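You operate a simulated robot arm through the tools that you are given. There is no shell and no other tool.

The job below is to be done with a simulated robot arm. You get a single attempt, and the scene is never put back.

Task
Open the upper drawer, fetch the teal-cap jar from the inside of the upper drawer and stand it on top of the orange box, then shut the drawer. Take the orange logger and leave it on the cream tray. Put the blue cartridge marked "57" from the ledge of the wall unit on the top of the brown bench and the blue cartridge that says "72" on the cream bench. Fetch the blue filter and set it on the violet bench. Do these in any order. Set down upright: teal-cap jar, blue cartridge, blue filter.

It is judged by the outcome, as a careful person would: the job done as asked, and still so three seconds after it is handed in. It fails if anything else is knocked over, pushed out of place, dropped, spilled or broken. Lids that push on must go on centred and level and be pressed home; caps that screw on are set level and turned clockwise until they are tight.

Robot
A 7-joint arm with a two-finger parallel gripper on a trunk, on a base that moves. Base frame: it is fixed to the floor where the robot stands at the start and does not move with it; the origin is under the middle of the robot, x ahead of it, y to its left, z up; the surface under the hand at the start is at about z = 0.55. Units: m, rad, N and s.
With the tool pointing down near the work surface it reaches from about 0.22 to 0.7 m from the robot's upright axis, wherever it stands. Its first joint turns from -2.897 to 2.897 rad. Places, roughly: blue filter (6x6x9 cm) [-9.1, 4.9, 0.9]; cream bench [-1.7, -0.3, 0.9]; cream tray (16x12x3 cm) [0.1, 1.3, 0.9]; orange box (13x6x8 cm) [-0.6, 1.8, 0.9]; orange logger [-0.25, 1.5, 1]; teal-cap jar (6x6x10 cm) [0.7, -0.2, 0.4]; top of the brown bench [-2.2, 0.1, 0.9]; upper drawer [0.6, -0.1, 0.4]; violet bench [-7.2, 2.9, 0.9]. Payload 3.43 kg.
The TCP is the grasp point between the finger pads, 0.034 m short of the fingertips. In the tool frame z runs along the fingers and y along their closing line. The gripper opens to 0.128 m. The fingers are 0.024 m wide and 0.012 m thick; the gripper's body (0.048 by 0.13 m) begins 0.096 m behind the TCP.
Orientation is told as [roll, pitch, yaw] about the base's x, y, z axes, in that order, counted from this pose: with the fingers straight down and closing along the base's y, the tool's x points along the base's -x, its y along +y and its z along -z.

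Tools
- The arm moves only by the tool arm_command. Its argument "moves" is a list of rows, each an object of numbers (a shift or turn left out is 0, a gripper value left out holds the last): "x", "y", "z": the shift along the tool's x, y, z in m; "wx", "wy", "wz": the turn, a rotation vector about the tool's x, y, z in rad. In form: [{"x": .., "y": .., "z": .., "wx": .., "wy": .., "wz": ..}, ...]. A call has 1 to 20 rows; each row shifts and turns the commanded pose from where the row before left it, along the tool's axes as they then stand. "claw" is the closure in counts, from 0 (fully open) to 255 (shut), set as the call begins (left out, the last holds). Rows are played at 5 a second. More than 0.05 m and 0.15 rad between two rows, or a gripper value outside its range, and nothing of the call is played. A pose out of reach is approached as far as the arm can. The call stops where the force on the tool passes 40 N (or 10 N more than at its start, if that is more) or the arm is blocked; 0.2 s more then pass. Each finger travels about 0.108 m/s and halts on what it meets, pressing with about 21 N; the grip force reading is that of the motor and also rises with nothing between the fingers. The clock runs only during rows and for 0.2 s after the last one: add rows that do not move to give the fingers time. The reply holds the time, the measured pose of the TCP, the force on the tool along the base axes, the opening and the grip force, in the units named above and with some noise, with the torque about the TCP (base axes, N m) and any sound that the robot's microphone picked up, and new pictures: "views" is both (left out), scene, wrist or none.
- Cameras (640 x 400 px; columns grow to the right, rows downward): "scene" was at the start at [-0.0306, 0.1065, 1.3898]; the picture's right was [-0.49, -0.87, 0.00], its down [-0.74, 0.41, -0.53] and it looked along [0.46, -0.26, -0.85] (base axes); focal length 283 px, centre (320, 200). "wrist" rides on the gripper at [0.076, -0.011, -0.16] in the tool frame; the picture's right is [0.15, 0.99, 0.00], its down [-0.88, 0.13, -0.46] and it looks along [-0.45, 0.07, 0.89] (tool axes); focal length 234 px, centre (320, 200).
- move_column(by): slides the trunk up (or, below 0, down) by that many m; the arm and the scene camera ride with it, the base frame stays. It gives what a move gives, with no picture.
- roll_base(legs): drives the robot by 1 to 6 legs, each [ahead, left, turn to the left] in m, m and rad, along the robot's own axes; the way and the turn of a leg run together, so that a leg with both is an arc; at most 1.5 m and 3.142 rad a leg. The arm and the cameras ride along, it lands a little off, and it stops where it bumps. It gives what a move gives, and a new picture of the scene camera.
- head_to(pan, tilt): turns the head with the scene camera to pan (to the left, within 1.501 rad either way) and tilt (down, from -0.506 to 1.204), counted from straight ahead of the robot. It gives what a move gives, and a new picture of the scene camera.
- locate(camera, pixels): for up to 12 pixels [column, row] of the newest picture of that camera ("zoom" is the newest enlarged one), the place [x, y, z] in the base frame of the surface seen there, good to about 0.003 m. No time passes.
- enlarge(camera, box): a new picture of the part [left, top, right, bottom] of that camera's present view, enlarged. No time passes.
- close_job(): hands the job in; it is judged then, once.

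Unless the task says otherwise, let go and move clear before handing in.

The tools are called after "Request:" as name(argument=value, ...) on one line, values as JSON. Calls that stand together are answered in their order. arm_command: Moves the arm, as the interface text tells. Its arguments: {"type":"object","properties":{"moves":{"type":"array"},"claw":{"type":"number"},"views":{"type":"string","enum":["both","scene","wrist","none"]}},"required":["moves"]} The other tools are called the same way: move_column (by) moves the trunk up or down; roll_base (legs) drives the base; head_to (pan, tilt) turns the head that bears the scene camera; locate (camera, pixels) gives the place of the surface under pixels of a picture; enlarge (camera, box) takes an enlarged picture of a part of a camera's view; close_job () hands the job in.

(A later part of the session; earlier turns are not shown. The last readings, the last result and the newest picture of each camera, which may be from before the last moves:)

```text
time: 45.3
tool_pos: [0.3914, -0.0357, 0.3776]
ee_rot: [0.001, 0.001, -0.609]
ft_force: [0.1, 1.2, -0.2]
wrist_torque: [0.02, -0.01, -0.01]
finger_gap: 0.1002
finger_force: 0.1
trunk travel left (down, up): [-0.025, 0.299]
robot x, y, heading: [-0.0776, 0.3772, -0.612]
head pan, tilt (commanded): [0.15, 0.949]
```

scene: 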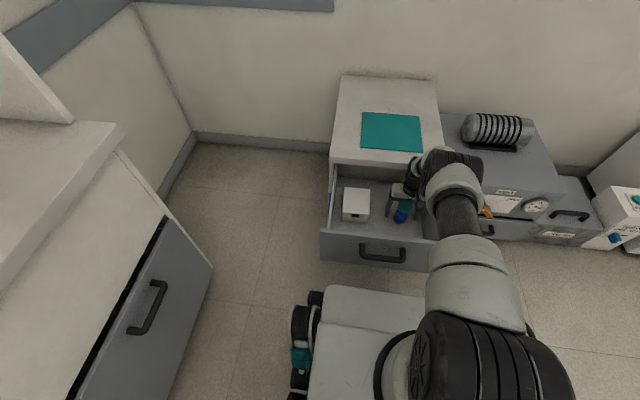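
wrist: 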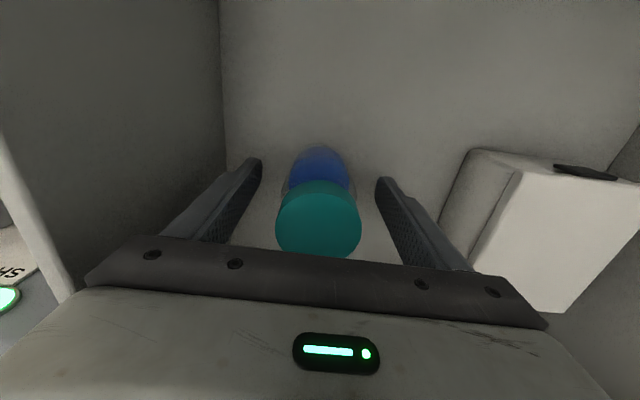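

The fingers straddle the jar evenly, so I'm closing on it.

Request:
arm_command(moves=[{}, {}, {}, {}, {}], claw=255, views="wrist")

```text
time: 46.5
tool_pos: [0.3912, -0.0359, 0.3794]
ee_rot: [0.001, -0.002, -0.609]
ft_force: [-0.4, 0.3, 0.7]
wrist_torque: [0.0, -0.04, 0.02]
finger_gap: 0.0551
finger_force: 20.9
trunk travel left (down, up): [-0.025, 0.299]
robot x, y, heading: [-0.0726, 0.377, -0.61]
head pan, tilt (commanded): [0.15, 0.949]
```

wrist: 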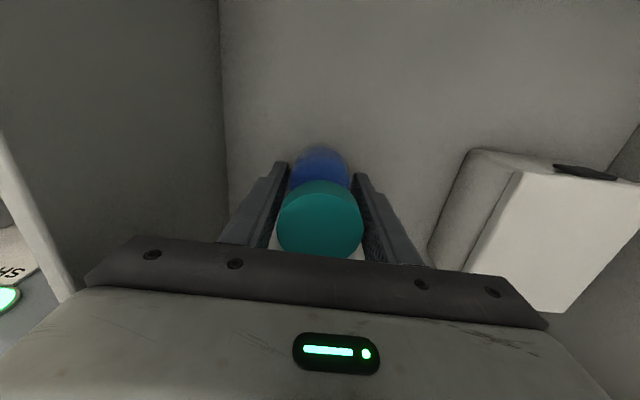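

The jar is held at a 0.055 gap with 21 N. I'll lift it straight up out of the drawer.

Request:
arm_command(moves=[{"z": -0.02}, {"z": -0.04}, {"z": -0.04}, {"z": -0.04}, {"z": -0.04}, {"z": -0.04}, {"z": -0.04}, {"z": -0.03}, {}], views="both")

```text
time: 48.5
tool_pos: [0.3927, -0.035, 0.6687]
ee_rot: [0.001, -0.001, -0.609]
ft_force: [0.1, 0.1, -0.4]
wrist_torque: [0.01, 0.0, -0.02]
finger_gap: 0.0548
finger_force: 21.0
trunk travel left (down, up): [-0.025, 0.299]
robot x, y, heading: [-0.0741, 0.3783, -0.613]
head pan, tilt (commanded): [0.15, 0.949]
```

scene: 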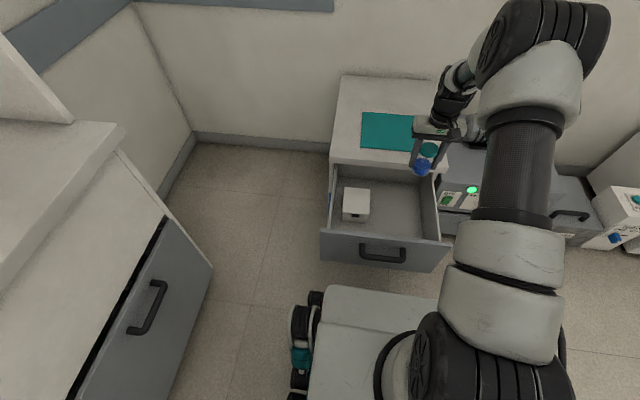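
wrist: 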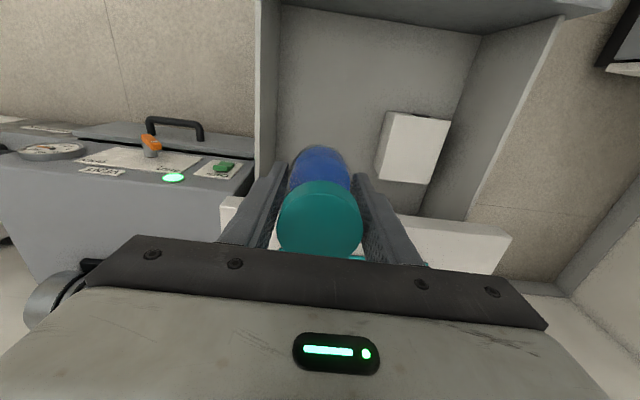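

The jar is clear of the drawer. I'll pull the arm in and raise the trunk, then look along the route to the counter.

Request:
arm_command(moves=[{"x": 0.03}, {"x": 0.04}, {"x": 0.04}, {"x": 0.04}, {}], views="none")

Request:
move_column(by=0.295)

Request:
head_to(pan=-1.4, tilt=0.6)

Request:
head_to(pan=1.45, tilt=0.6)

```text
time: 49.7
tool_pos: [0.2653, 0.0506, 0.6678]
ee_rot: [0.0, 0.001, -0.609]
ft_force: [0.1, -0.1, -0.7]
wrist_torque: [0.0, 0.04, 0.01]
finger_gap: 0.0553
finger_force: 20.9
trunk travel left (down, up): [-0.025, 0.299]
robot x, y, heading: [-0.0719, 0.3753, -0.611]
head pan, tilt (commanded): [0.15, 0.949]
```

```text
time: 52.7
tool_pos: [0.2657, 0.0511, 0.964]
ee_rot: [-0.001, 0.0, -0.61]
ft_force: [-0.1, -0.4, -0.5]
wrist_torque: [-0.02, 0.01, 0.02]
finger_gap: 0.055
finger_force: 21.5
trunk travel left (down, up): [-0.32, 0.004]
robot x, y, heading: [-0.0717, 0.3796, -0.606]
head pan, tilt (commanded): [0.15, 0.949]
```

```text
time: 54.3
tool_pos: [0.2665, 0.0507, 0.9635]
ee_rot: [0.0, 0.001, -0.61]
ft_force: [0.4, 0.0, -1.0]
wrist_torque: [0.0, 0.01, -0.02]
finger_gap: 0.0552
finger_force: 21.1
trunk travel left (down, up): [-0.32, 0.004]
robot x, y, heading: [-0.0767, 0.3818, -0.608]
head pan, tilt (commanded): [-1.4, 0.6]
```

scene: 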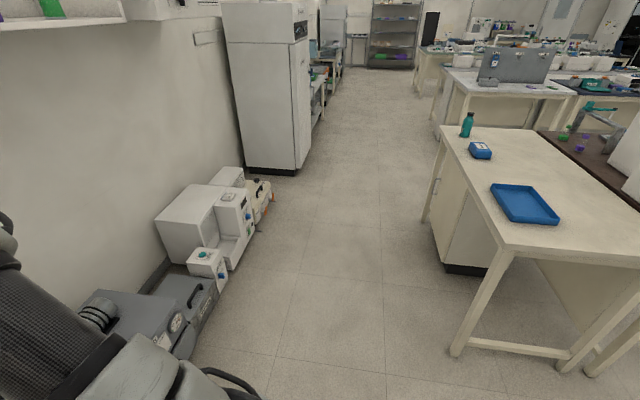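

```text
time: 56.8
tool_pos: [0.2665, 0.0515, 0.9638]
ee_rot: [0.0, -0.001, -0.61]
ft_force: [-0.3, -0.5, -0.8]
wrist_torque: [-0.01, -0.02, -0.02]
finger_gap: 0.0552
finger_force: 20.9
trunk travel left (down, up): [-0.32, 0.004]
robot x, y, heading: [-0.0733, 0.3772, -0.612]
head pan, tilt (commanded): [1.45, 0.6]
```

scene: 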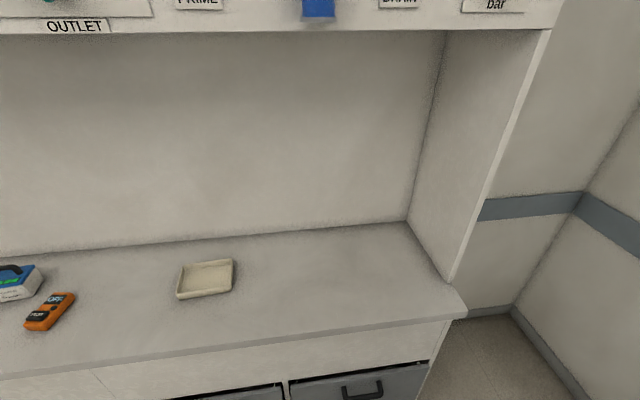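

The route towards the counter is clear, and the cream bench is off to the right. I'll back away from the drawer and turn to face the counter.

Request:
roll_base(legs=[[-0.3, -0.1, 0], [0, 0, 1.595]])

Request:
head_to(pan=0.7, tilt=0.5)

```text
time: 63.0
tool_pos: [-0.062, 0.8178, 0.9636]
ee_rot: [0.0, -0.001, 1.007]
ft_force: [0.4, -0.2, -0.3]
wrist_torque: [-0.01, -0.02, 0.0]
finger_gap: 0.0555
finger_force: 21.4
trunk travel left (down, up): [-0.32, 0.004]
robot x, y, heading: [-0.3772, 0.4637, 1.011]
head pan, tilt (commanded): [1.45, 0.6]
```

scene: 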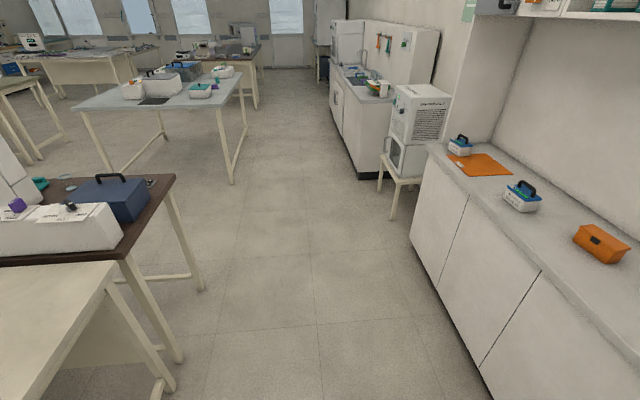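

```text
time: 64.1
tool_pos: [-0.0625, 0.8178, 0.9621]
ee_rot: [0.001, 0.0, 1.006]
ft_force: [0.2, -0.4, -0.7]
wrist_torque: [0.01, -0.05, 0.03]
finger_gap: 0.0551
finger_force: 21.2
trunk travel left (down, up): [-0.32, 0.004]
robot x, y, heading: [-0.3739, 0.462, 1.005]
head pan, tilt (commanded): [0.7, 0.499]
```

scene: 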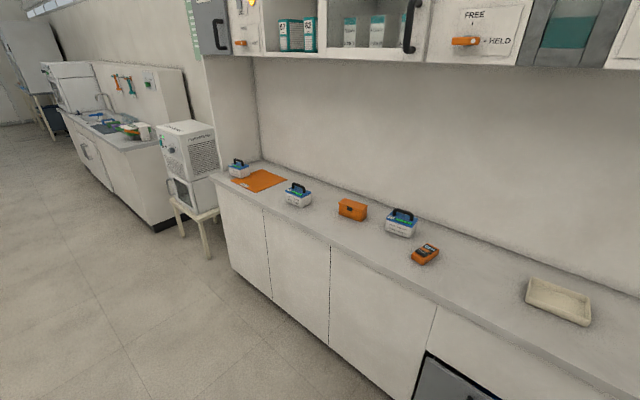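

The wall unit has an open bay with labelled packages at (297,35) and a glazed bay next to it. I'll zoom in on those and measure the counter items.

Request:
enlarge(camera="scene", box=[180, 0, 440, 80])

Request:
locate(camera="scene", pixels=[[352, 204], [352, 213], [424, 255], [400, 220], [297, 195], [558, 303], [330, 250], [430, 305], [337, 205], [366, 210]])

Request:
enlarge(camera="scene", box=[320, 180, 480, 280])

```text
2.46 times, centred on (310, 40) of scene
```

zoom: 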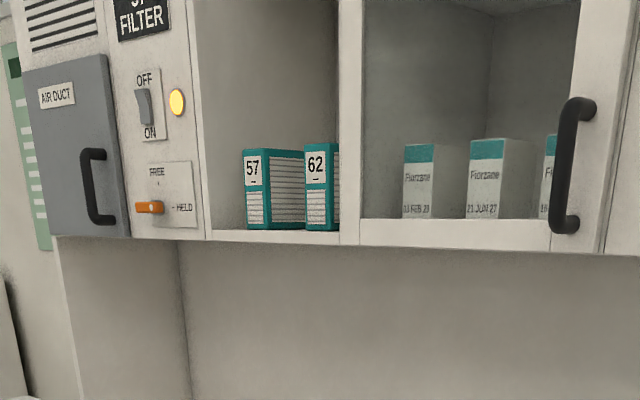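

```text
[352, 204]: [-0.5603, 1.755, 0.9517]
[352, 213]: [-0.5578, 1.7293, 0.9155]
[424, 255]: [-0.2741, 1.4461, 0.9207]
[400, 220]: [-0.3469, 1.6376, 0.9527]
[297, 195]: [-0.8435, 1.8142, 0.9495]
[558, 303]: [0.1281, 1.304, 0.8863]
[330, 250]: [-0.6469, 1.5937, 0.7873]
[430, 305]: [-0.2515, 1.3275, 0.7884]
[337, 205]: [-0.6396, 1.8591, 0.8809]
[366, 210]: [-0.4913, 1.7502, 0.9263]
```

```text
4.00 times, centred on (400, 230) of scene
```

zoom: 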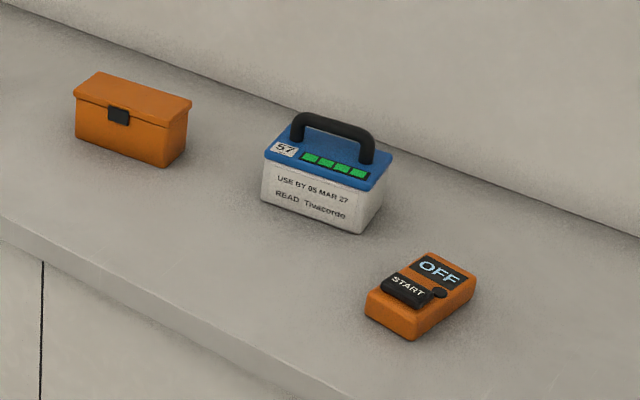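

A blue-topped cartridge on the counter is marked "57", and two similar ones stand further left. I'll read their labels.

Request:
enlarge(camera="scene", box=[270, 170, 330, 220])

Request:
enlarge(camera="scene", box=[210, 145, 290, 200])

Request:
enlarge(camera="scene", box=[60, 80, 220, 180])

```text
8.00 times, centred on (300, 195) of scene
```

zoom: 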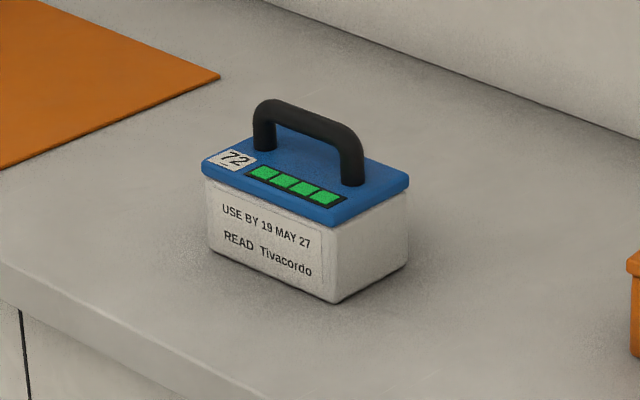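

```text
7.27 times, centred on (250, 172) of scene
```

zoom: 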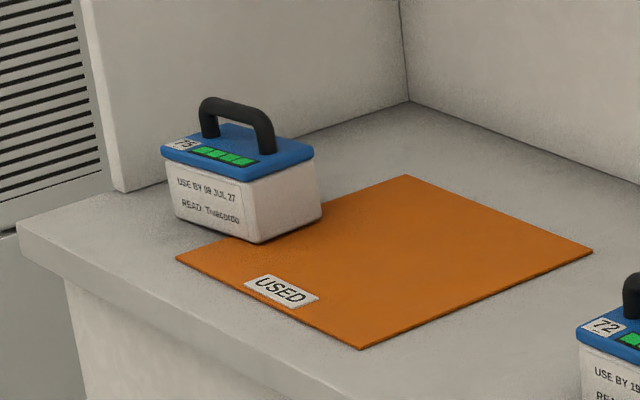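

```text
4.00 times, centred on (140, 130) of scene
```

zoom: 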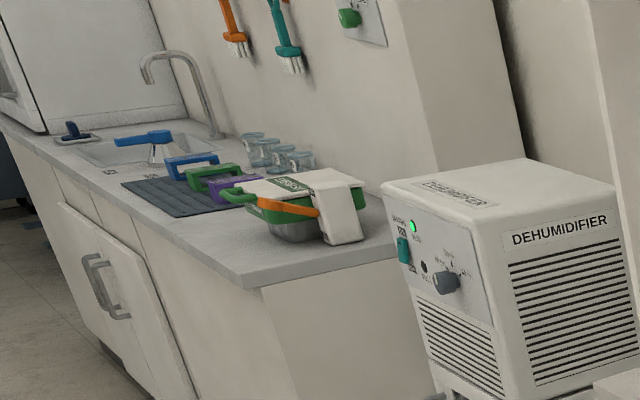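

The cartridges read "57" (by the logger), "72" (left of the orange box) and "79" (on the "USED" mat), so both I need are on this counter. I'll raise the jar higher and drive to stand in front of the orange box.

Request:
arm_command(moves=[{"z": -0.03}, {"z": -0.03}, {"z": -0.03}, {}], views="none")

Request:
roll_base(legs=[[0, 0.913, 0], [0.25, 0, 0]])

Request:
head_to(pan=-0.1, tilt=0.8)

```text
time: 65.1
tool_pos: [-0.06, 0.8204, 1.0538]
ee_rot: [-0.001, -0.001, 1.006]
ft_force: [-0.5, -0.7, -0.9]
wrist_torque: [0.01, -0.01, -0.01]
finger_gap: 0.0551
finger_force: 20.9
trunk travel left (down, up): [-0.32, 0.004]
robot x, y, heading: [-0.372, 0.463, 1.008]
head pan, tilt (commanded): [0.7, 0.499]
```

```text
time: 75.6
tool_pos: [-0.7102, 1.5255, 1.0536]
ee_rot: [0.0, 0.0, 1.027]
ft_force: [-0.2, 0.3, -1.0]
wrist_torque: [0.02, -0.02, -0.03]
finger_gap: 0.0551
finger_force: 20.9
trunk travel left (down, up): [-0.32, 0.004]
robot x, y, heading: [-1.0187, 1.1627, 1.03]
head pan, tilt (commanded): [0.7, 0.499]
```

scene: 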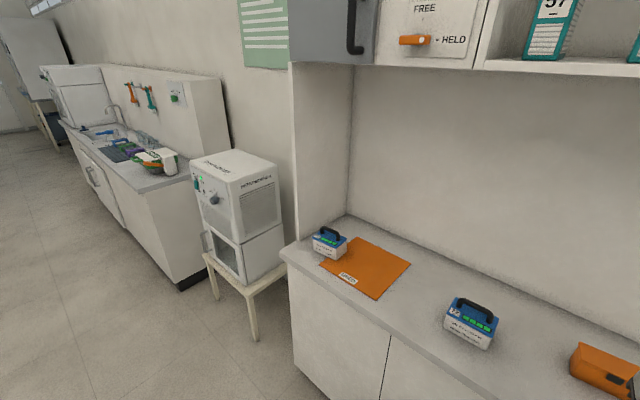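

```text
time: 76.8
tool_pos: [-0.7105, 1.5267, 1.0533]
ee_rot: [0.002, -0.002, 1.028]
ft_force: [-0.7, -0.5, -1.2]
wrist_torque: [-0.02, -0.01, -0.01]
finger_gap: 0.055
finger_force: 20.8
trunk travel left (down, up): [-0.32, 0.004]
robot x, y, heading: [-1.0149, 1.1611, 1.032]
head pan, tilt (commanded): [-0.099, 0.799]
```

scene: 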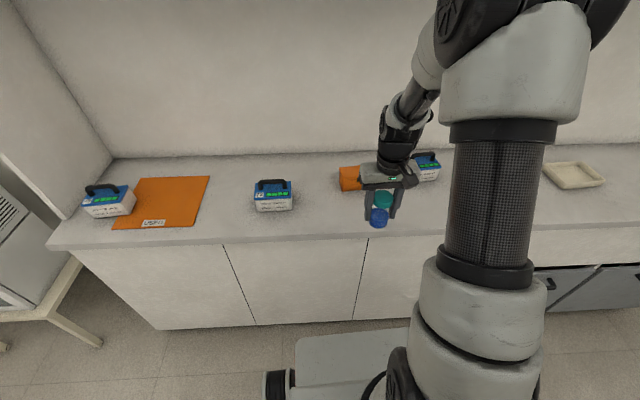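

The hand with the jar is in front of the orange box, which is partly hidden at (355,178). I'll measure the counter edge and the box from here.

Request:
locate(camera="scene", pixels=[[342, 170], [355, 168], [350, 185], [342, 190], [368, 242], [250, 247], [272, 185], [427, 160], [150, 248]])

Request:
enlarge(camera="scene", box=[320, 130, 460, 240])

```text
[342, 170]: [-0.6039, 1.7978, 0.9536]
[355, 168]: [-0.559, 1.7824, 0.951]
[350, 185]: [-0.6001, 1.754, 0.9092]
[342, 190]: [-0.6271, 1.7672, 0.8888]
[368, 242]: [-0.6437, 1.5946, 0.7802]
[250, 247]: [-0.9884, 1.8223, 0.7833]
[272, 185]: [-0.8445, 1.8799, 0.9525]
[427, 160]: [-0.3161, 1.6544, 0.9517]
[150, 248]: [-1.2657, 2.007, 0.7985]
```

```text
3.64 times, centred on (390, 185) of scene
```

zoom: 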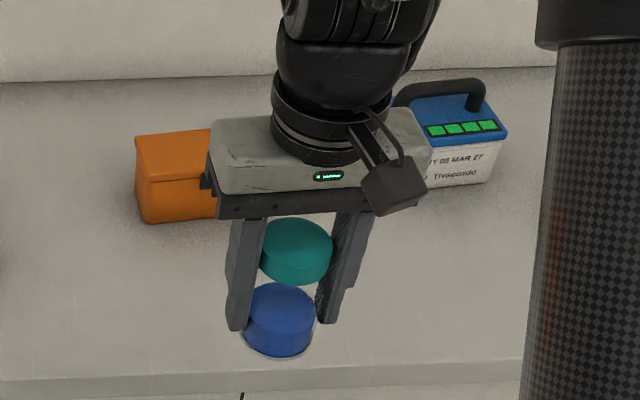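

The hand hides part of the box, so I'll look through the wrist camera.

Request:
enlarge(camera="wrist", box=[0, 0, 640, 400])

```text
1.00 times, centred on (320, 200) of wrist (not enlarged: the box is as wide or as high as the picture)
```

zoom: 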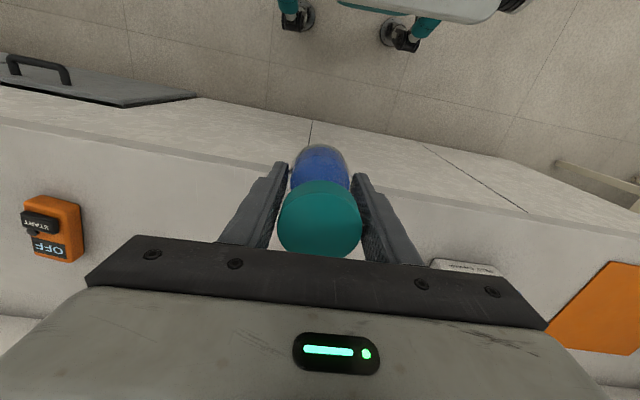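

The hand blocks the box from that side too. I'll slide the hand left so that the scene camera sees the whole box.

Request:
arm_command(moves=[{"y": 0.04}, {"y": 0.04}, {"y": 0.04}, {"y": 0.04}, {}], views="scene")

Request:
enlarge(camera="scene", box=[320, 140, 460, 220])

```text
time: 78.0
tool_pos: [-0.8462, 1.6059, 1.0569]
ee_rot: [0.0, -0.001, 1.027]
ft_force: [-0.2, 0.2, -0.8]
wrist_torque: [0.0, 0.01, 0.0]
finger_gap: 0.0549
finger_force: 21.4
trunk travel left (down, up): [-0.32, 0.004]
robot x, y, heading: [-1.0127, 1.1611, 1.031]
head pan, tilt (commanded): [-0.099, 0.799]
```

scene: 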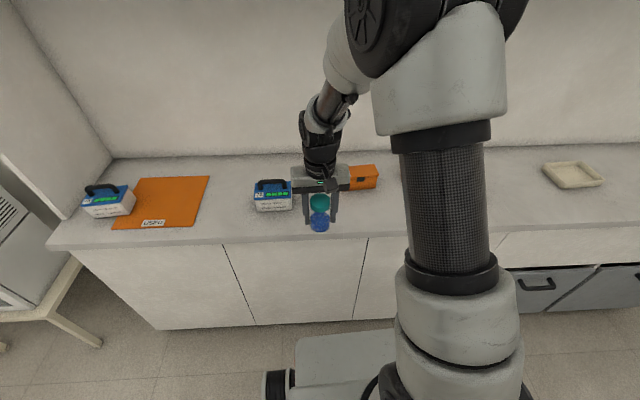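

```text
4.57 times, centred on (390, 180) of scene
```

zoom: 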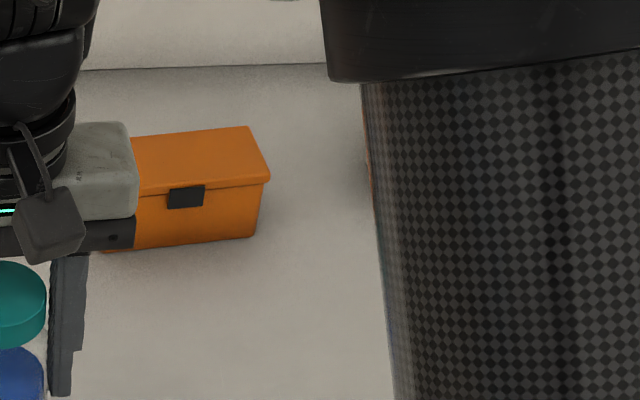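

Request:
locate(camera="zoom", pixels=[[246, 131], [264, 176], [200, 160], [160, 140], [165, 186], [210, 183], [240, 150], [250, 232]])

```text
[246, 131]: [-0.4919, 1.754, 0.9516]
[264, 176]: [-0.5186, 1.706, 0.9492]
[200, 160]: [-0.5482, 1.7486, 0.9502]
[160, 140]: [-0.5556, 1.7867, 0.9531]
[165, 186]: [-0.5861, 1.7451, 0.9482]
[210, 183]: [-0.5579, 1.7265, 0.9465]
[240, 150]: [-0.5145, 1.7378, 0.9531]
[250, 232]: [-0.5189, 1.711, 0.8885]
```

The box top is at z ≈ 0.952 and its centre is at about (-0.560, 1.760), but from here that is 0.75 m away. I'll bring the hand back in line and drive 0.19 m closer.

Request:
arm_command(moves=[{"y": -0.04}, {"y": -0.04}, {"y": -0.04}, {"y": -0.046}, {}], views="none")

Request:
roll_base(legs=[[0.19, 0, 0]])

```text
time: 79.2
tool_pos: [-0.7025, 1.5233, 1.0502]
ee_rot: [0.0, 0.0, 1.03]
ft_force: [0.3, -0.4, -0.2]
wrist_torque: [0.02, 0.02, -0.02]
finger_gap: 0.0551
finger_force: 20.8
trunk travel left (down, up): [-0.32, 0.004]
robot x, y, heading: [-1.0155, 1.1626, 1.028]
head pan, tilt (commanded): [-0.099, 0.799]
```

```text
time: 80.7
tool_pos: [-0.6048, 1.6844, 1.0499]
ee_rot: [0.0, 0.001, 1.028]
ft_force: [0.9, 0.8, -1.3]
wrist_torque: [0.02, -0.01, 0.02]
finger_gap: 0.055
finger_force: 20.7
trunk travel left (down, up): [-0.32, 0.004]
robot x, y, heading: [-0.9201, 1.3245, 1.03]
head pan, tilt (commanded): [-0.099, 0.799]
```

scene: 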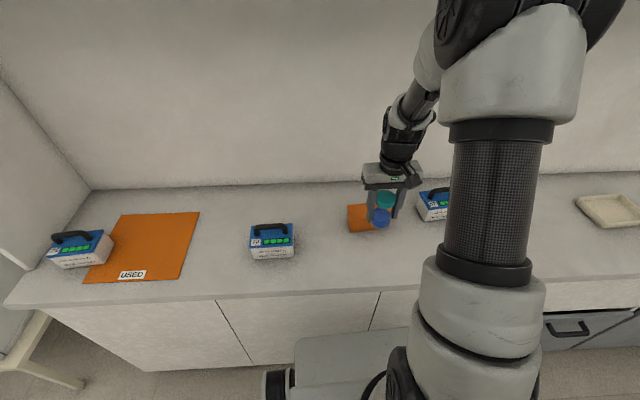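

The hand is now directly behind the box. I'll re-check the box's visible corner from here before moving over it.

Request:
enlarge(camera="scene", box=[330, 150, 470, 250])

```text
4.00 times, centred on (400, 200) of scene
```

zoom: 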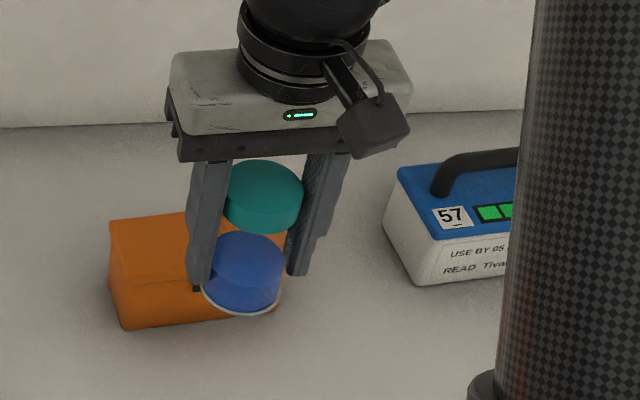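

Request:
locate(camera="zoom", pixels=[[116, 225], [123, 268], [150, 245], [175, 221], [170, 300], [255, 180], [243, 250], [240, 308], [283, 250]])

```text
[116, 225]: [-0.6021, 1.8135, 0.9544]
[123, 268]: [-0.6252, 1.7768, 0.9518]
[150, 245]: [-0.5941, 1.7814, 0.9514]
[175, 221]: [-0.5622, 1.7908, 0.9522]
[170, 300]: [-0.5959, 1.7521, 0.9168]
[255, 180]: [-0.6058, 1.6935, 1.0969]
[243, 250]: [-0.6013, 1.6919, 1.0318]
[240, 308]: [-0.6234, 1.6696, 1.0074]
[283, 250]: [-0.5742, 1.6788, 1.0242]
```

The box centre is confirmed at about (-0.560, 1.762), and the jar is centred in the hand. I'll move over it and come down to just above the lid.

Request:
arm_command(moves=[{"x": -0.03, "y": 0.0016}, {"x": -0.03}, {"x": -0.0295}, {}, {"z": 0.02}, {"z": 0.015}, {"z": 0.007}, {}], views="both")

Request:
enlarge(camera="scene", box=[330, 130, 470, 250])

```text
time: 82.5
tool_pos: [-0.5601, 1.7625, 1.0064]
ee_rot: [0.0, -0.001, 1.028]
ft_force: [0.1, 0.2, -1.5]
wrist_torque: [0.0, 0.02, -0.01]
finger_gap: 0.0548
finger_force: 21.1
trunk travel left (down, up): [-0.32, 0.004]
robot x, y, heading: [-0.9198, 1.3242, 1.026]
head pan, tilt (commanded): [-0.099, 0.799]
```

scene: 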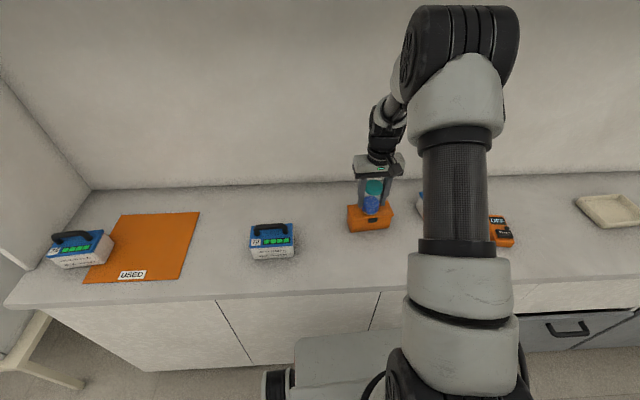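
wrist: 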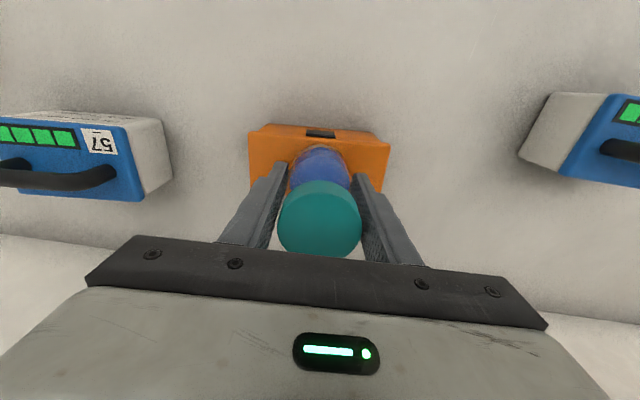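

```text
3.33 times, centred on (400, 190) of scene
```

zoom: 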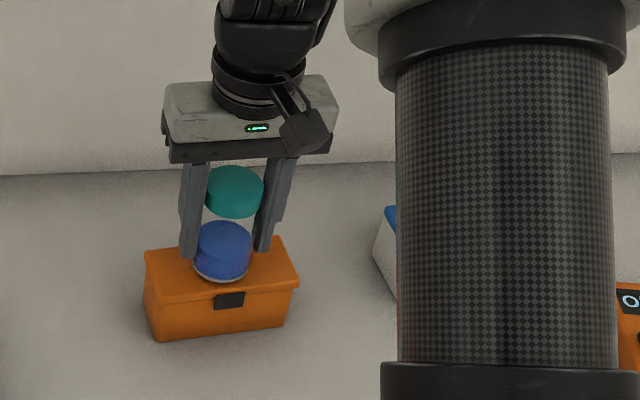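

The jar sits centred over the lid in both views, so I'll lower it in small steps until it touches.

Request:
arm_command(moves=[{"z": 0.002}, {"z": 0.002}, {}], views="none")

Request:
arm_command(moves=[{"z": 0.002}, {}], views="none")

```text
time: 83.3
tool_pos: [-0.5591, 1.7621, 1.0035]
ee_rot: [0.001, -0.004, 1.029]
ft_force: [-0.5, 0.6, 0.0]
wrist_torque: [0.03, 0.03, 0.01]
finger_gap: 0.0549
finger_force: 21.1
trunk travel left (down, up): [-0.32, 0.004]
robot x, y, heading: [-0.9181, 1.3225, 1.029]
head pan, tilt (commanded): [-0.099, 0.799]
```

```text
time: 83.9
tool_pos: [-0.5594, 1.7612, 1.0025]
ee_rot: [0.001, -0.002, 1.028]
ft_force: [1.2, -1.0, 8.8]
wrist_torque: [-0.06, -0.12, -0.07]
finger_gap: 0.0552
finger_force: 21.6
trunk travel left (down, up): [-0.32, 0.004]
robot x, y, heading: [-0.9199, 1.3241, 1.027]
head pan, tilt (commanded): [-0.099, 0.799]
```

There is contact, with 8.8 N upward. I'll open the fingers and rise clear.

Request:
arm_command(moves=[{}, {}, {}, {"z": -0.01}, {"z": -0.03}, {"z": -0.04}, {"z": -0.04}, {}], claw=90, views="both")

Request:
enlarge(camera="scene", box=[330, 130, 470, 250])

```text
time: 85.7
tool_pos: [-0.5593, 1.7604, 1.1209]
ee_rot: [0.001, 0.001, 1.028]
ft_force: [0.1, -0.1, 0.3]
wrist_torque: [0.02, 0.03, -0.01]
finger_gap: 0.0828
finger_force: 0.0
trunk travel left (down, up): [-0.32, 0.004]
robot x, y, heading: [-0.9189, 1.3242, 1.031]
head pan, tilt (commanded): [-0.099, 0.799]
```

scene: 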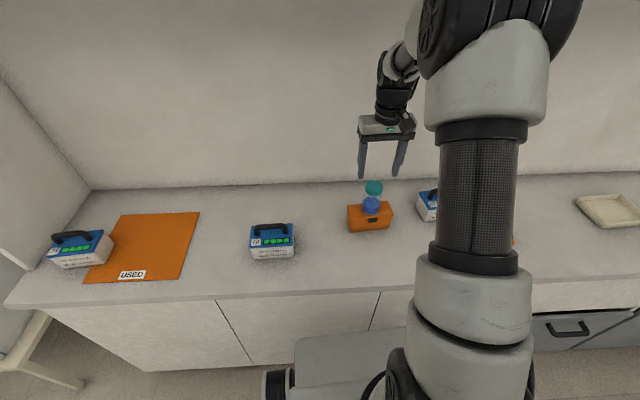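
wrist: 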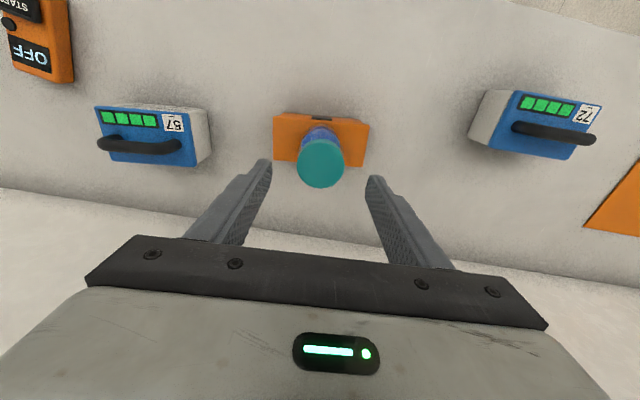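

```text
3.33 times, centred on (400, 190) of scene
```

zoom: 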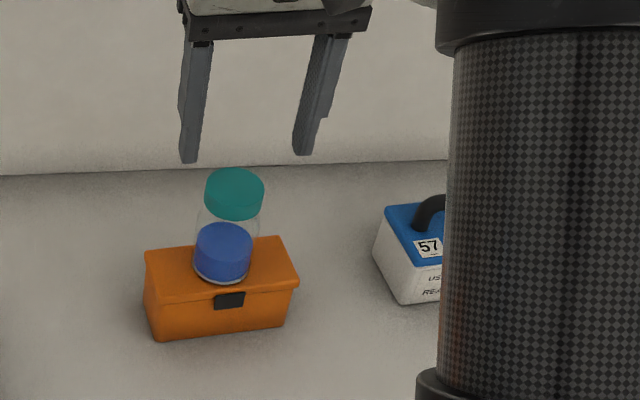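

The jar stands upright and centred on the orange box. I'll retract the arm and shift right along the counter to the logger and tray, staying a little further back because the grey drawers below may stick out.

Request:
arm_command(moves=[{"x": 0.04}, {"x": 0.04}, {"x": 0.04}, {}], views="none")

Request:
roll_base(legs=[[-0.1, 0, 0], [0, -0.66, -0.045]])

Request:
head_to(pan=-0.4, tilt=0.9)

```text
time: 86.7
tool_pos: [-0.6198, 1.6553, 1.1224]
ee_rot: [0.0, 0.0, 1.026]
ft_force: [0.0, 0.6, 0.1]
wrist_torque: [-0.02, -0.01, -0.01]
finger_gap: 0.083
finger_force: 0.0
trunk travel left (down, up): [-0.32, 0.004]
robot x, y, heading: [-0.9177, 1.3213, 1.032]
head pan, tilt (commanded): [-0.099, 0.799]
```

```text
time: 94.3
tool_pos: [-0.0951, 1.2005, 1.123]
ee_rot: [-0.001, 0.0, 0.981]
ft_force: [-0.4, 0.0, 0.2]
wrist_torque: [0.0, 0.03, -0.02]
finger_gap: 0.0829
finger_force: 0.0
trunk travel left (down, up): [-0.32, 0.004]
robot x, y, heading: [-0.4134, 0.8837, 0.988]
head pan, tilt (commanded): [-0.099, 0.799]
```

scene: 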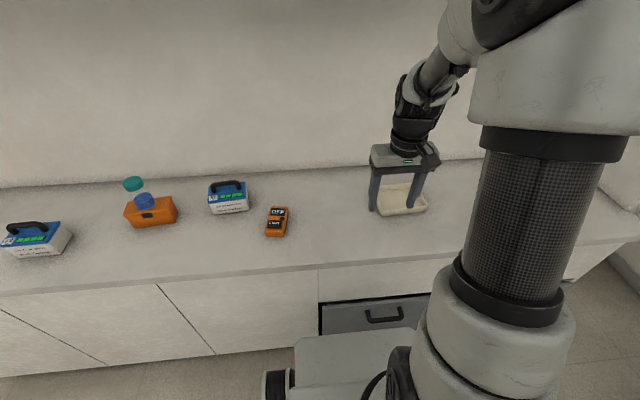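

```text
time: 95.1
tool_pos: [-0.0955, 1.2001, 1.1225]
ee_rot: [-0.001, -0.001, 0.983]
ft_force: [0.1, 0.3, 0.2]
wrist_torque: [-0.07, -0.03, 0.02]
finger_gap: 0.0826
finger_force: 0.1
trunk travel left (down, up): [-0.32, 0.004]
robot x, y, heading: [-0.4076, 0.8834, 0.982]
head pan, tilt (commanded): [-0.4, 0.901]
```

scene: 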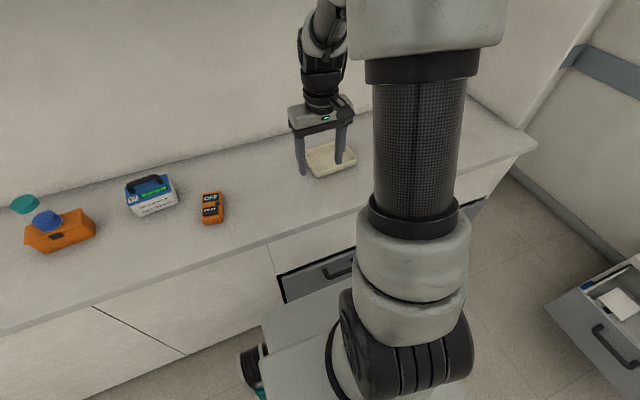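

I'm in front of the logger (211,207) and tray (330,160). I'll measure these, the grey drawer front and the counter edge.

Request:
locate(camera="scene", pixels=[[211, 205], [205, 220], [222, 218], [206, 194], [217, 193], [330, 160], [335, 272], [290, 285], [268, 240], [300, 262], [310, 172], [355, 160]])

Request:
enlarge(camera="scene", box=[180, 170, 260, 230])

```text
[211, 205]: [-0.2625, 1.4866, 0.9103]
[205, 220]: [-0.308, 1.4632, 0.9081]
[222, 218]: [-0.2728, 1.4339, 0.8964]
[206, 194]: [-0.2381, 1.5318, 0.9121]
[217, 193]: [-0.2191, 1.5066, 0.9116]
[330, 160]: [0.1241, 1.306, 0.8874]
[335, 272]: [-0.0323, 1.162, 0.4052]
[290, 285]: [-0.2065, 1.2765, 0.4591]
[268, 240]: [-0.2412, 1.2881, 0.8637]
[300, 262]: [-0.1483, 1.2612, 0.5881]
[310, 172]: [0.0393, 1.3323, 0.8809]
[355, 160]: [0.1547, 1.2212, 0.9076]
```

```text
6.67 times, centred on (220, 200) of scene
```

zoom: 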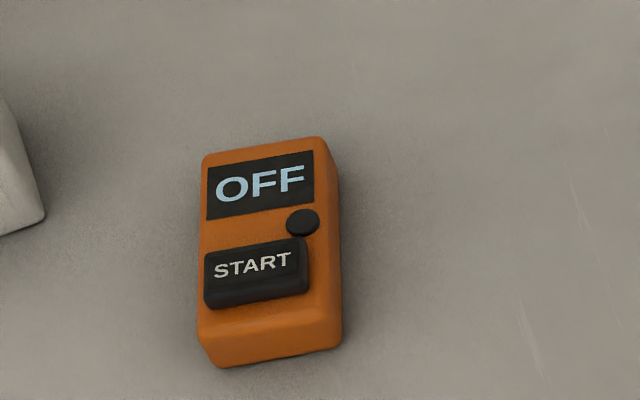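

Request:
locate(camera="zoom", pixels=[[208, 158], [322, 143], [335, 310], [203, 328], [268, 200], [255, 320], [260, 275], [340, 250], [220, 360], [338, 345], [300, 222]])

Request:
enlarge(camera="scene", box=[280, 110, 380, 190])

```text
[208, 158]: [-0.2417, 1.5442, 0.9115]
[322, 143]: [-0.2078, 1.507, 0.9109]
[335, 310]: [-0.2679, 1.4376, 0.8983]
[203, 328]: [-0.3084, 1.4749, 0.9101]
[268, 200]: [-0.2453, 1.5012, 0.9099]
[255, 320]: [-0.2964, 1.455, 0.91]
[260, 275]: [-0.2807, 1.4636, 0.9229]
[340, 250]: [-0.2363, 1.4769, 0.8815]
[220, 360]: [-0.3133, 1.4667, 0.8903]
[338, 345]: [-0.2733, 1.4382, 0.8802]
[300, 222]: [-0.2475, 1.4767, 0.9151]
```

```text
5.00 times, centred on (330, 150) of scene
```

zoom: 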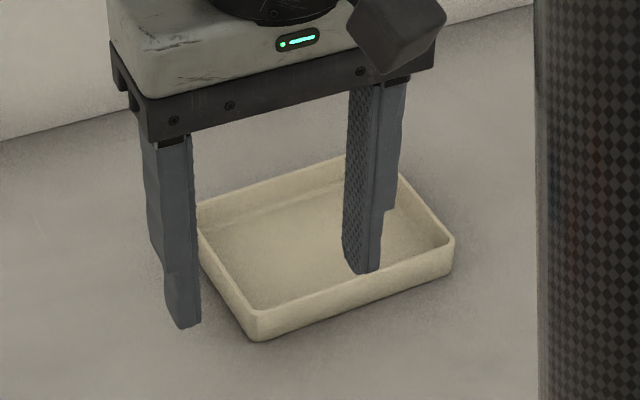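

The logger's centre is about (-0.257, 1.491) with its long axis at ≈0.80 rad, and its top is at z 0.910. I'll measure the tray's rim corners too.

Request:
locate(camera="zoom", pixels=[[200, 222], [340, 160], [450, 240], [258, 315], [290, 245], [230, 275], [355, 290], [425, 215], [270, 188], [320, 230], [330, 265]])

```text
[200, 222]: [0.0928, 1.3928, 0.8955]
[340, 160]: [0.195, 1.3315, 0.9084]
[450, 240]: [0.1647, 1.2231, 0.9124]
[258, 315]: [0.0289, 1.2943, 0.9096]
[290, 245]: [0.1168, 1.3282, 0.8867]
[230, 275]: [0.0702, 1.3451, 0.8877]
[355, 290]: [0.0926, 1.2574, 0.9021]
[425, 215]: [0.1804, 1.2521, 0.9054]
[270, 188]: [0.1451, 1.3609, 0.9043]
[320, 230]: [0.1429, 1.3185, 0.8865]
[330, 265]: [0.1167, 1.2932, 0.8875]
```

The tray's centre is about (0.115, 1.311) with its long axis at ≈-0.47 rad. I'll drive 7 cm closer and then move over the logger with the hand aligned to it.

Request:
roll_base(legs=[[0.07, 0, 0]])

Request:
arm_command(moves=[{"y": 0.042, "x": -0.012, "wz": 0.026}, {"y": 0.042, "x": -0.012, "wz": 0.026}, {"y": 0.042, "x": -0.012, "wz": 0.026}, {"y": 0.042, "x": -0.012, "wz": 0.026}, {"y": 0.042, "x": -0.012, "wz": 0.026}, {"y": 0.042, "x": -0.012, "wz": 0.026}, {"y": 0.025, "x": 0.0, "wz": 0.024}, {}], claw=70, views="both")

```text
time: 96.1
tool_pos: [-0.0567, 1.2582, 1.1214]
ee_rot: [-0.001, 0.002, 0.984]
ft_force: [-0.9, -0.5, 0.1]
wrist_torque: [-0.08, 0.0, 0.02]
finger_gap: 0.0829
finger_force: 0.1
trunk travel left (down, up): [-0.32, 0.004]
robot x, y, heading: [-0.3701, 0.9376, 0.985]
head pan, tilt (commanded): [-0.4, 0.901]
```

scene: 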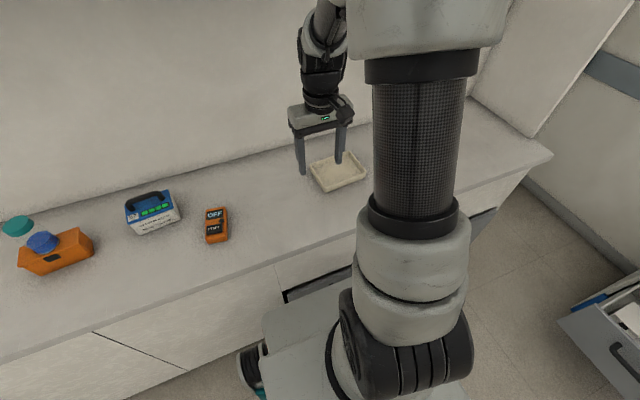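

```text
time: 97.9
tool_pos: [-0.2313, 1.4857, 1.1209]
ee_rot: [0.0, 0.001, 0.802]
ft_force: [-0.1, -0.2, 0.0]
wrist_torque: [0.0, -0.01, 0.01]
finger_gap: 0.0927
finger_force: 0.0
trunk travel left (down, up): [-0.32, 0.004]
robot x, y, heading: [-0.3692, 0.942, 0.981]
head pan, tilt (commanded): [-0.4, 0.901]
```

scene: 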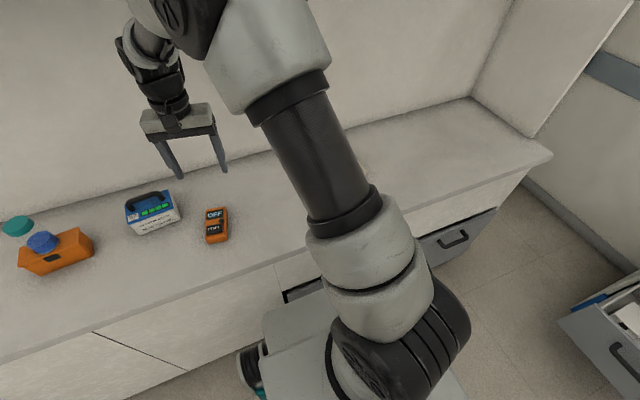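
wrist: 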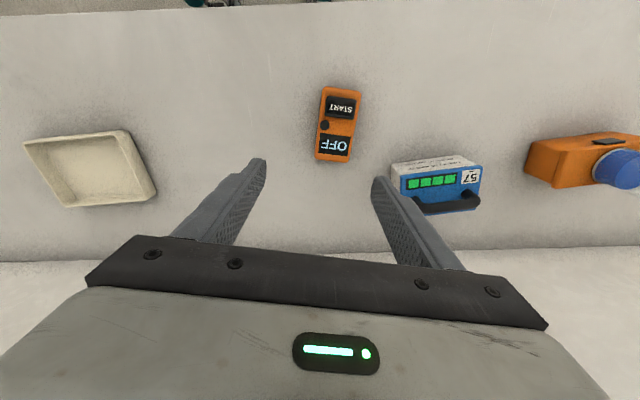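

The logger is aligned with the hand in the wrist view (340,125). I'll measure its corners from here.

Request:
enlarge(camera="wrist", box=[280, 70, 400, 180])

```text
3.64 times, centred on (340, 125) of wrist
```

zoom: 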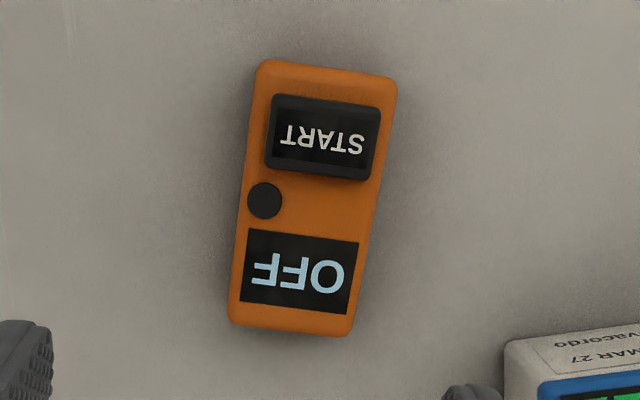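

Request:
locate(camera="zoom", pixels=[[262, 80], [392, 95], [234, 315], [348, 330], [248, 200], [372, 210], [325, 75], [292, 325], [312, 205]])

```text
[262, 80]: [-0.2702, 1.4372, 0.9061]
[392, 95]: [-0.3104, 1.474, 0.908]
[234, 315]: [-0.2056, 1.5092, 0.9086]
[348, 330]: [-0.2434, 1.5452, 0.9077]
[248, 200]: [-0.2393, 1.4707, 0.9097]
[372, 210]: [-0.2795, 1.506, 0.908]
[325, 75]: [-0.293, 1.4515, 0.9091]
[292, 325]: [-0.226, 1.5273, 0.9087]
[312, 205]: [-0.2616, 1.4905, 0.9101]
```

The logger's centre is (-0.2574, 1.4914) with its axis at 0.82 rad. I'll correct the hand and descend around it.

Request:
arm_command(moves=[{"x": 0.0141, "y": 0.0227, "wz": -0.02}, {"z": 0.04}, {"z": 0.04}, {"z": 0.04}, {"z": 0.04}, {"z": 0.02}, {}], claw=75, views="wrist")

```text
time: 99.5
tool_pos: [-0.2572, 1.4906, 0.9407]
ee_rot: [-0.001, 0.0, 0.821]
ft_force: [0.1, -0.1, -0.2]
wrist_torque: [0.03, -0.03, 0.02]
finger_gap: 0.0905
finger_force: 0.2
trunk travel left (down, up): [-0.32, 0.004]
robot x, y, heading: [-0.372, 0.9391, 0.979]
head pan, tilt (commanded): [-0.4, 0.901]
```

wrist: 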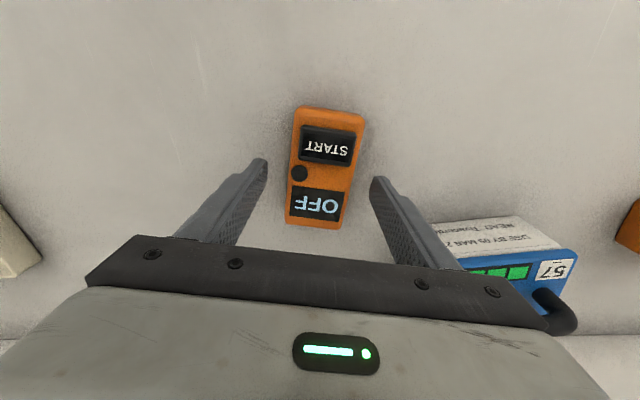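

The fingers straddle the logger, but the "57" handle at (557,312) looks close to the hand's corner. I'll measure it before going lower.

Request:
locate(camera="wrist", pixels=[[560, 310], [548, 297], [572, 322], [500, 225], [440, 222], [545, 325], [520, 300]])

```text
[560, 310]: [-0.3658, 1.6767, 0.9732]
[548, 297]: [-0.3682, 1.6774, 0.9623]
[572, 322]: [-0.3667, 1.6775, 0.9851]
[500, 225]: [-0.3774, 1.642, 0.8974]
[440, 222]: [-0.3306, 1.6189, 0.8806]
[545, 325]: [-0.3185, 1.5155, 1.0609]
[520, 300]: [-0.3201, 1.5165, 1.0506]
```

The handle is 0.2 m away, so there's no conflict. I'll descend the last 2 cm and grip the logger.

Request:
arm_command(moves=[{"z": 0.012}, {"z": 0.008}, {}], views="none")

Request:
arm_command(moves=[{}, {}, {}, {}], claw=255, views="wrist")

```text
time: 100.3
tool_pos: [-0.2573, 1.4925, 0.9224]
ee_rot: [-0.001, -0.001, 0.822]
ft_force: [-0.3, 0.3, -0.1]
wrist_torque: [0.0, 0.0, 0.03]
finger_gap: 0.0902
finger_force: 0.0
trunk travel left (down, up): [-0.32, 0.004]
robot x, y, heading: [-0.3746, 0.9375, 0.985]
head pan, tilt (commanded): [-0.4, 0.901]
```

```text
time: 101.3
tool_pos: [-0.2575, 1.4917, 0.9217]
ee_rot: [-0.001, 0.0, 0.823]
ft_force: [-0.4, -0.1, -0.5]
wrist_torque: [0.07, 0.0, 0.0]
finger_gap: 0.0575
finger_force: 20.9
trunk travel left (down, up): [-0.32, 0.004]
robot x, y, heading: [-0.3717, 0.9415, 0.984]
head pan, tilt (commanded): [-0.4, 0.901]
```

wrist: 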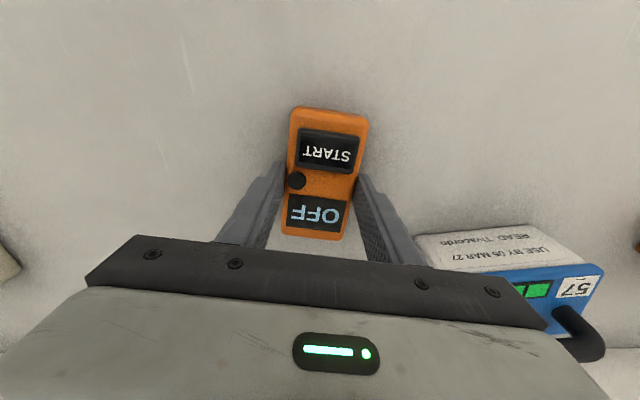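

The logger is held at a 0.058 gap. I'll lift it; from up there the wrist camera should see the whole tray again.

Request:
arm_command(moves=[{"z": -0.02}, {"z": -0.04}, {"z": -0.04}, {"z": -0.04}, {"z": -0.04}, {"z": -0.02}, {}], views="wrist")

Request:
enlarge(camera="wrist", box=[0, 100, 180, 230])

```text
time: 102.9
tool_pos: [-0.2579, 1.4905, 1.122]
ee_rot: [0.001, 0.0, 0.823]
ft_force: [0.1, -1.0, -1.6]
wrist_torque: [0.0, 0.0, 0.01]
finger_gap: 0.058
finger_force: 21.0
trunk travel left (down, up): [-0.32, 0.004]
robot x, y, heading: [-0.3724, 0.9388, 0.98]
head pan, tilt (commanded): [-0.4, 0.901]
```

wrist: 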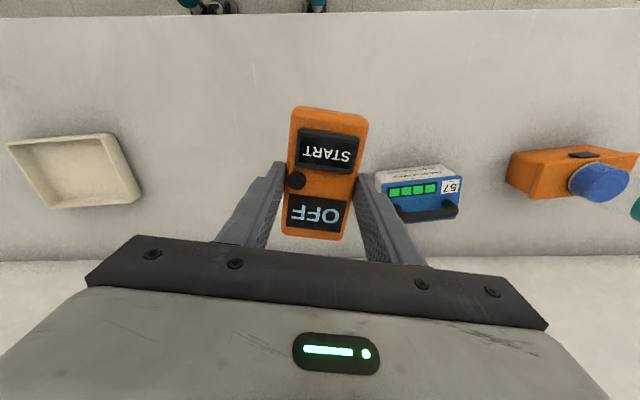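

```text
3.08 times, centred on (90, 165) of wrist
```

zoom: 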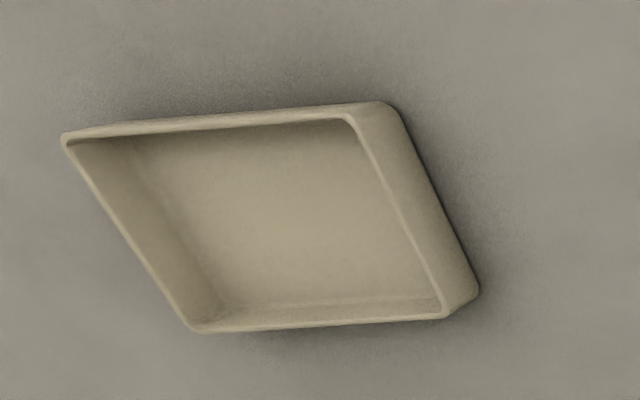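

Request:
locate(camera="zoom", pixels=[[70, 138], [350, 121], [441, 314], [195, 328], [290, 220], [140, 145], [330, 130], [420, 295], [225, 305], [210, 129], [320, 322], [128, 238]])

```text
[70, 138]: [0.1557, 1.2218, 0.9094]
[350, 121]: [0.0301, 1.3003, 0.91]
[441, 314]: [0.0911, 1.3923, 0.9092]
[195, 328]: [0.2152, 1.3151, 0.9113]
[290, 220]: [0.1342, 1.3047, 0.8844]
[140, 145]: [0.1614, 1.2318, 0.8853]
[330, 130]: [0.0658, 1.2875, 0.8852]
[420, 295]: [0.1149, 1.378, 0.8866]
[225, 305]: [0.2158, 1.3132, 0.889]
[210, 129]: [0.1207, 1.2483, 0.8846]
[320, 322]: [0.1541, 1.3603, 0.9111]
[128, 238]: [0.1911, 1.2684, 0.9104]
```

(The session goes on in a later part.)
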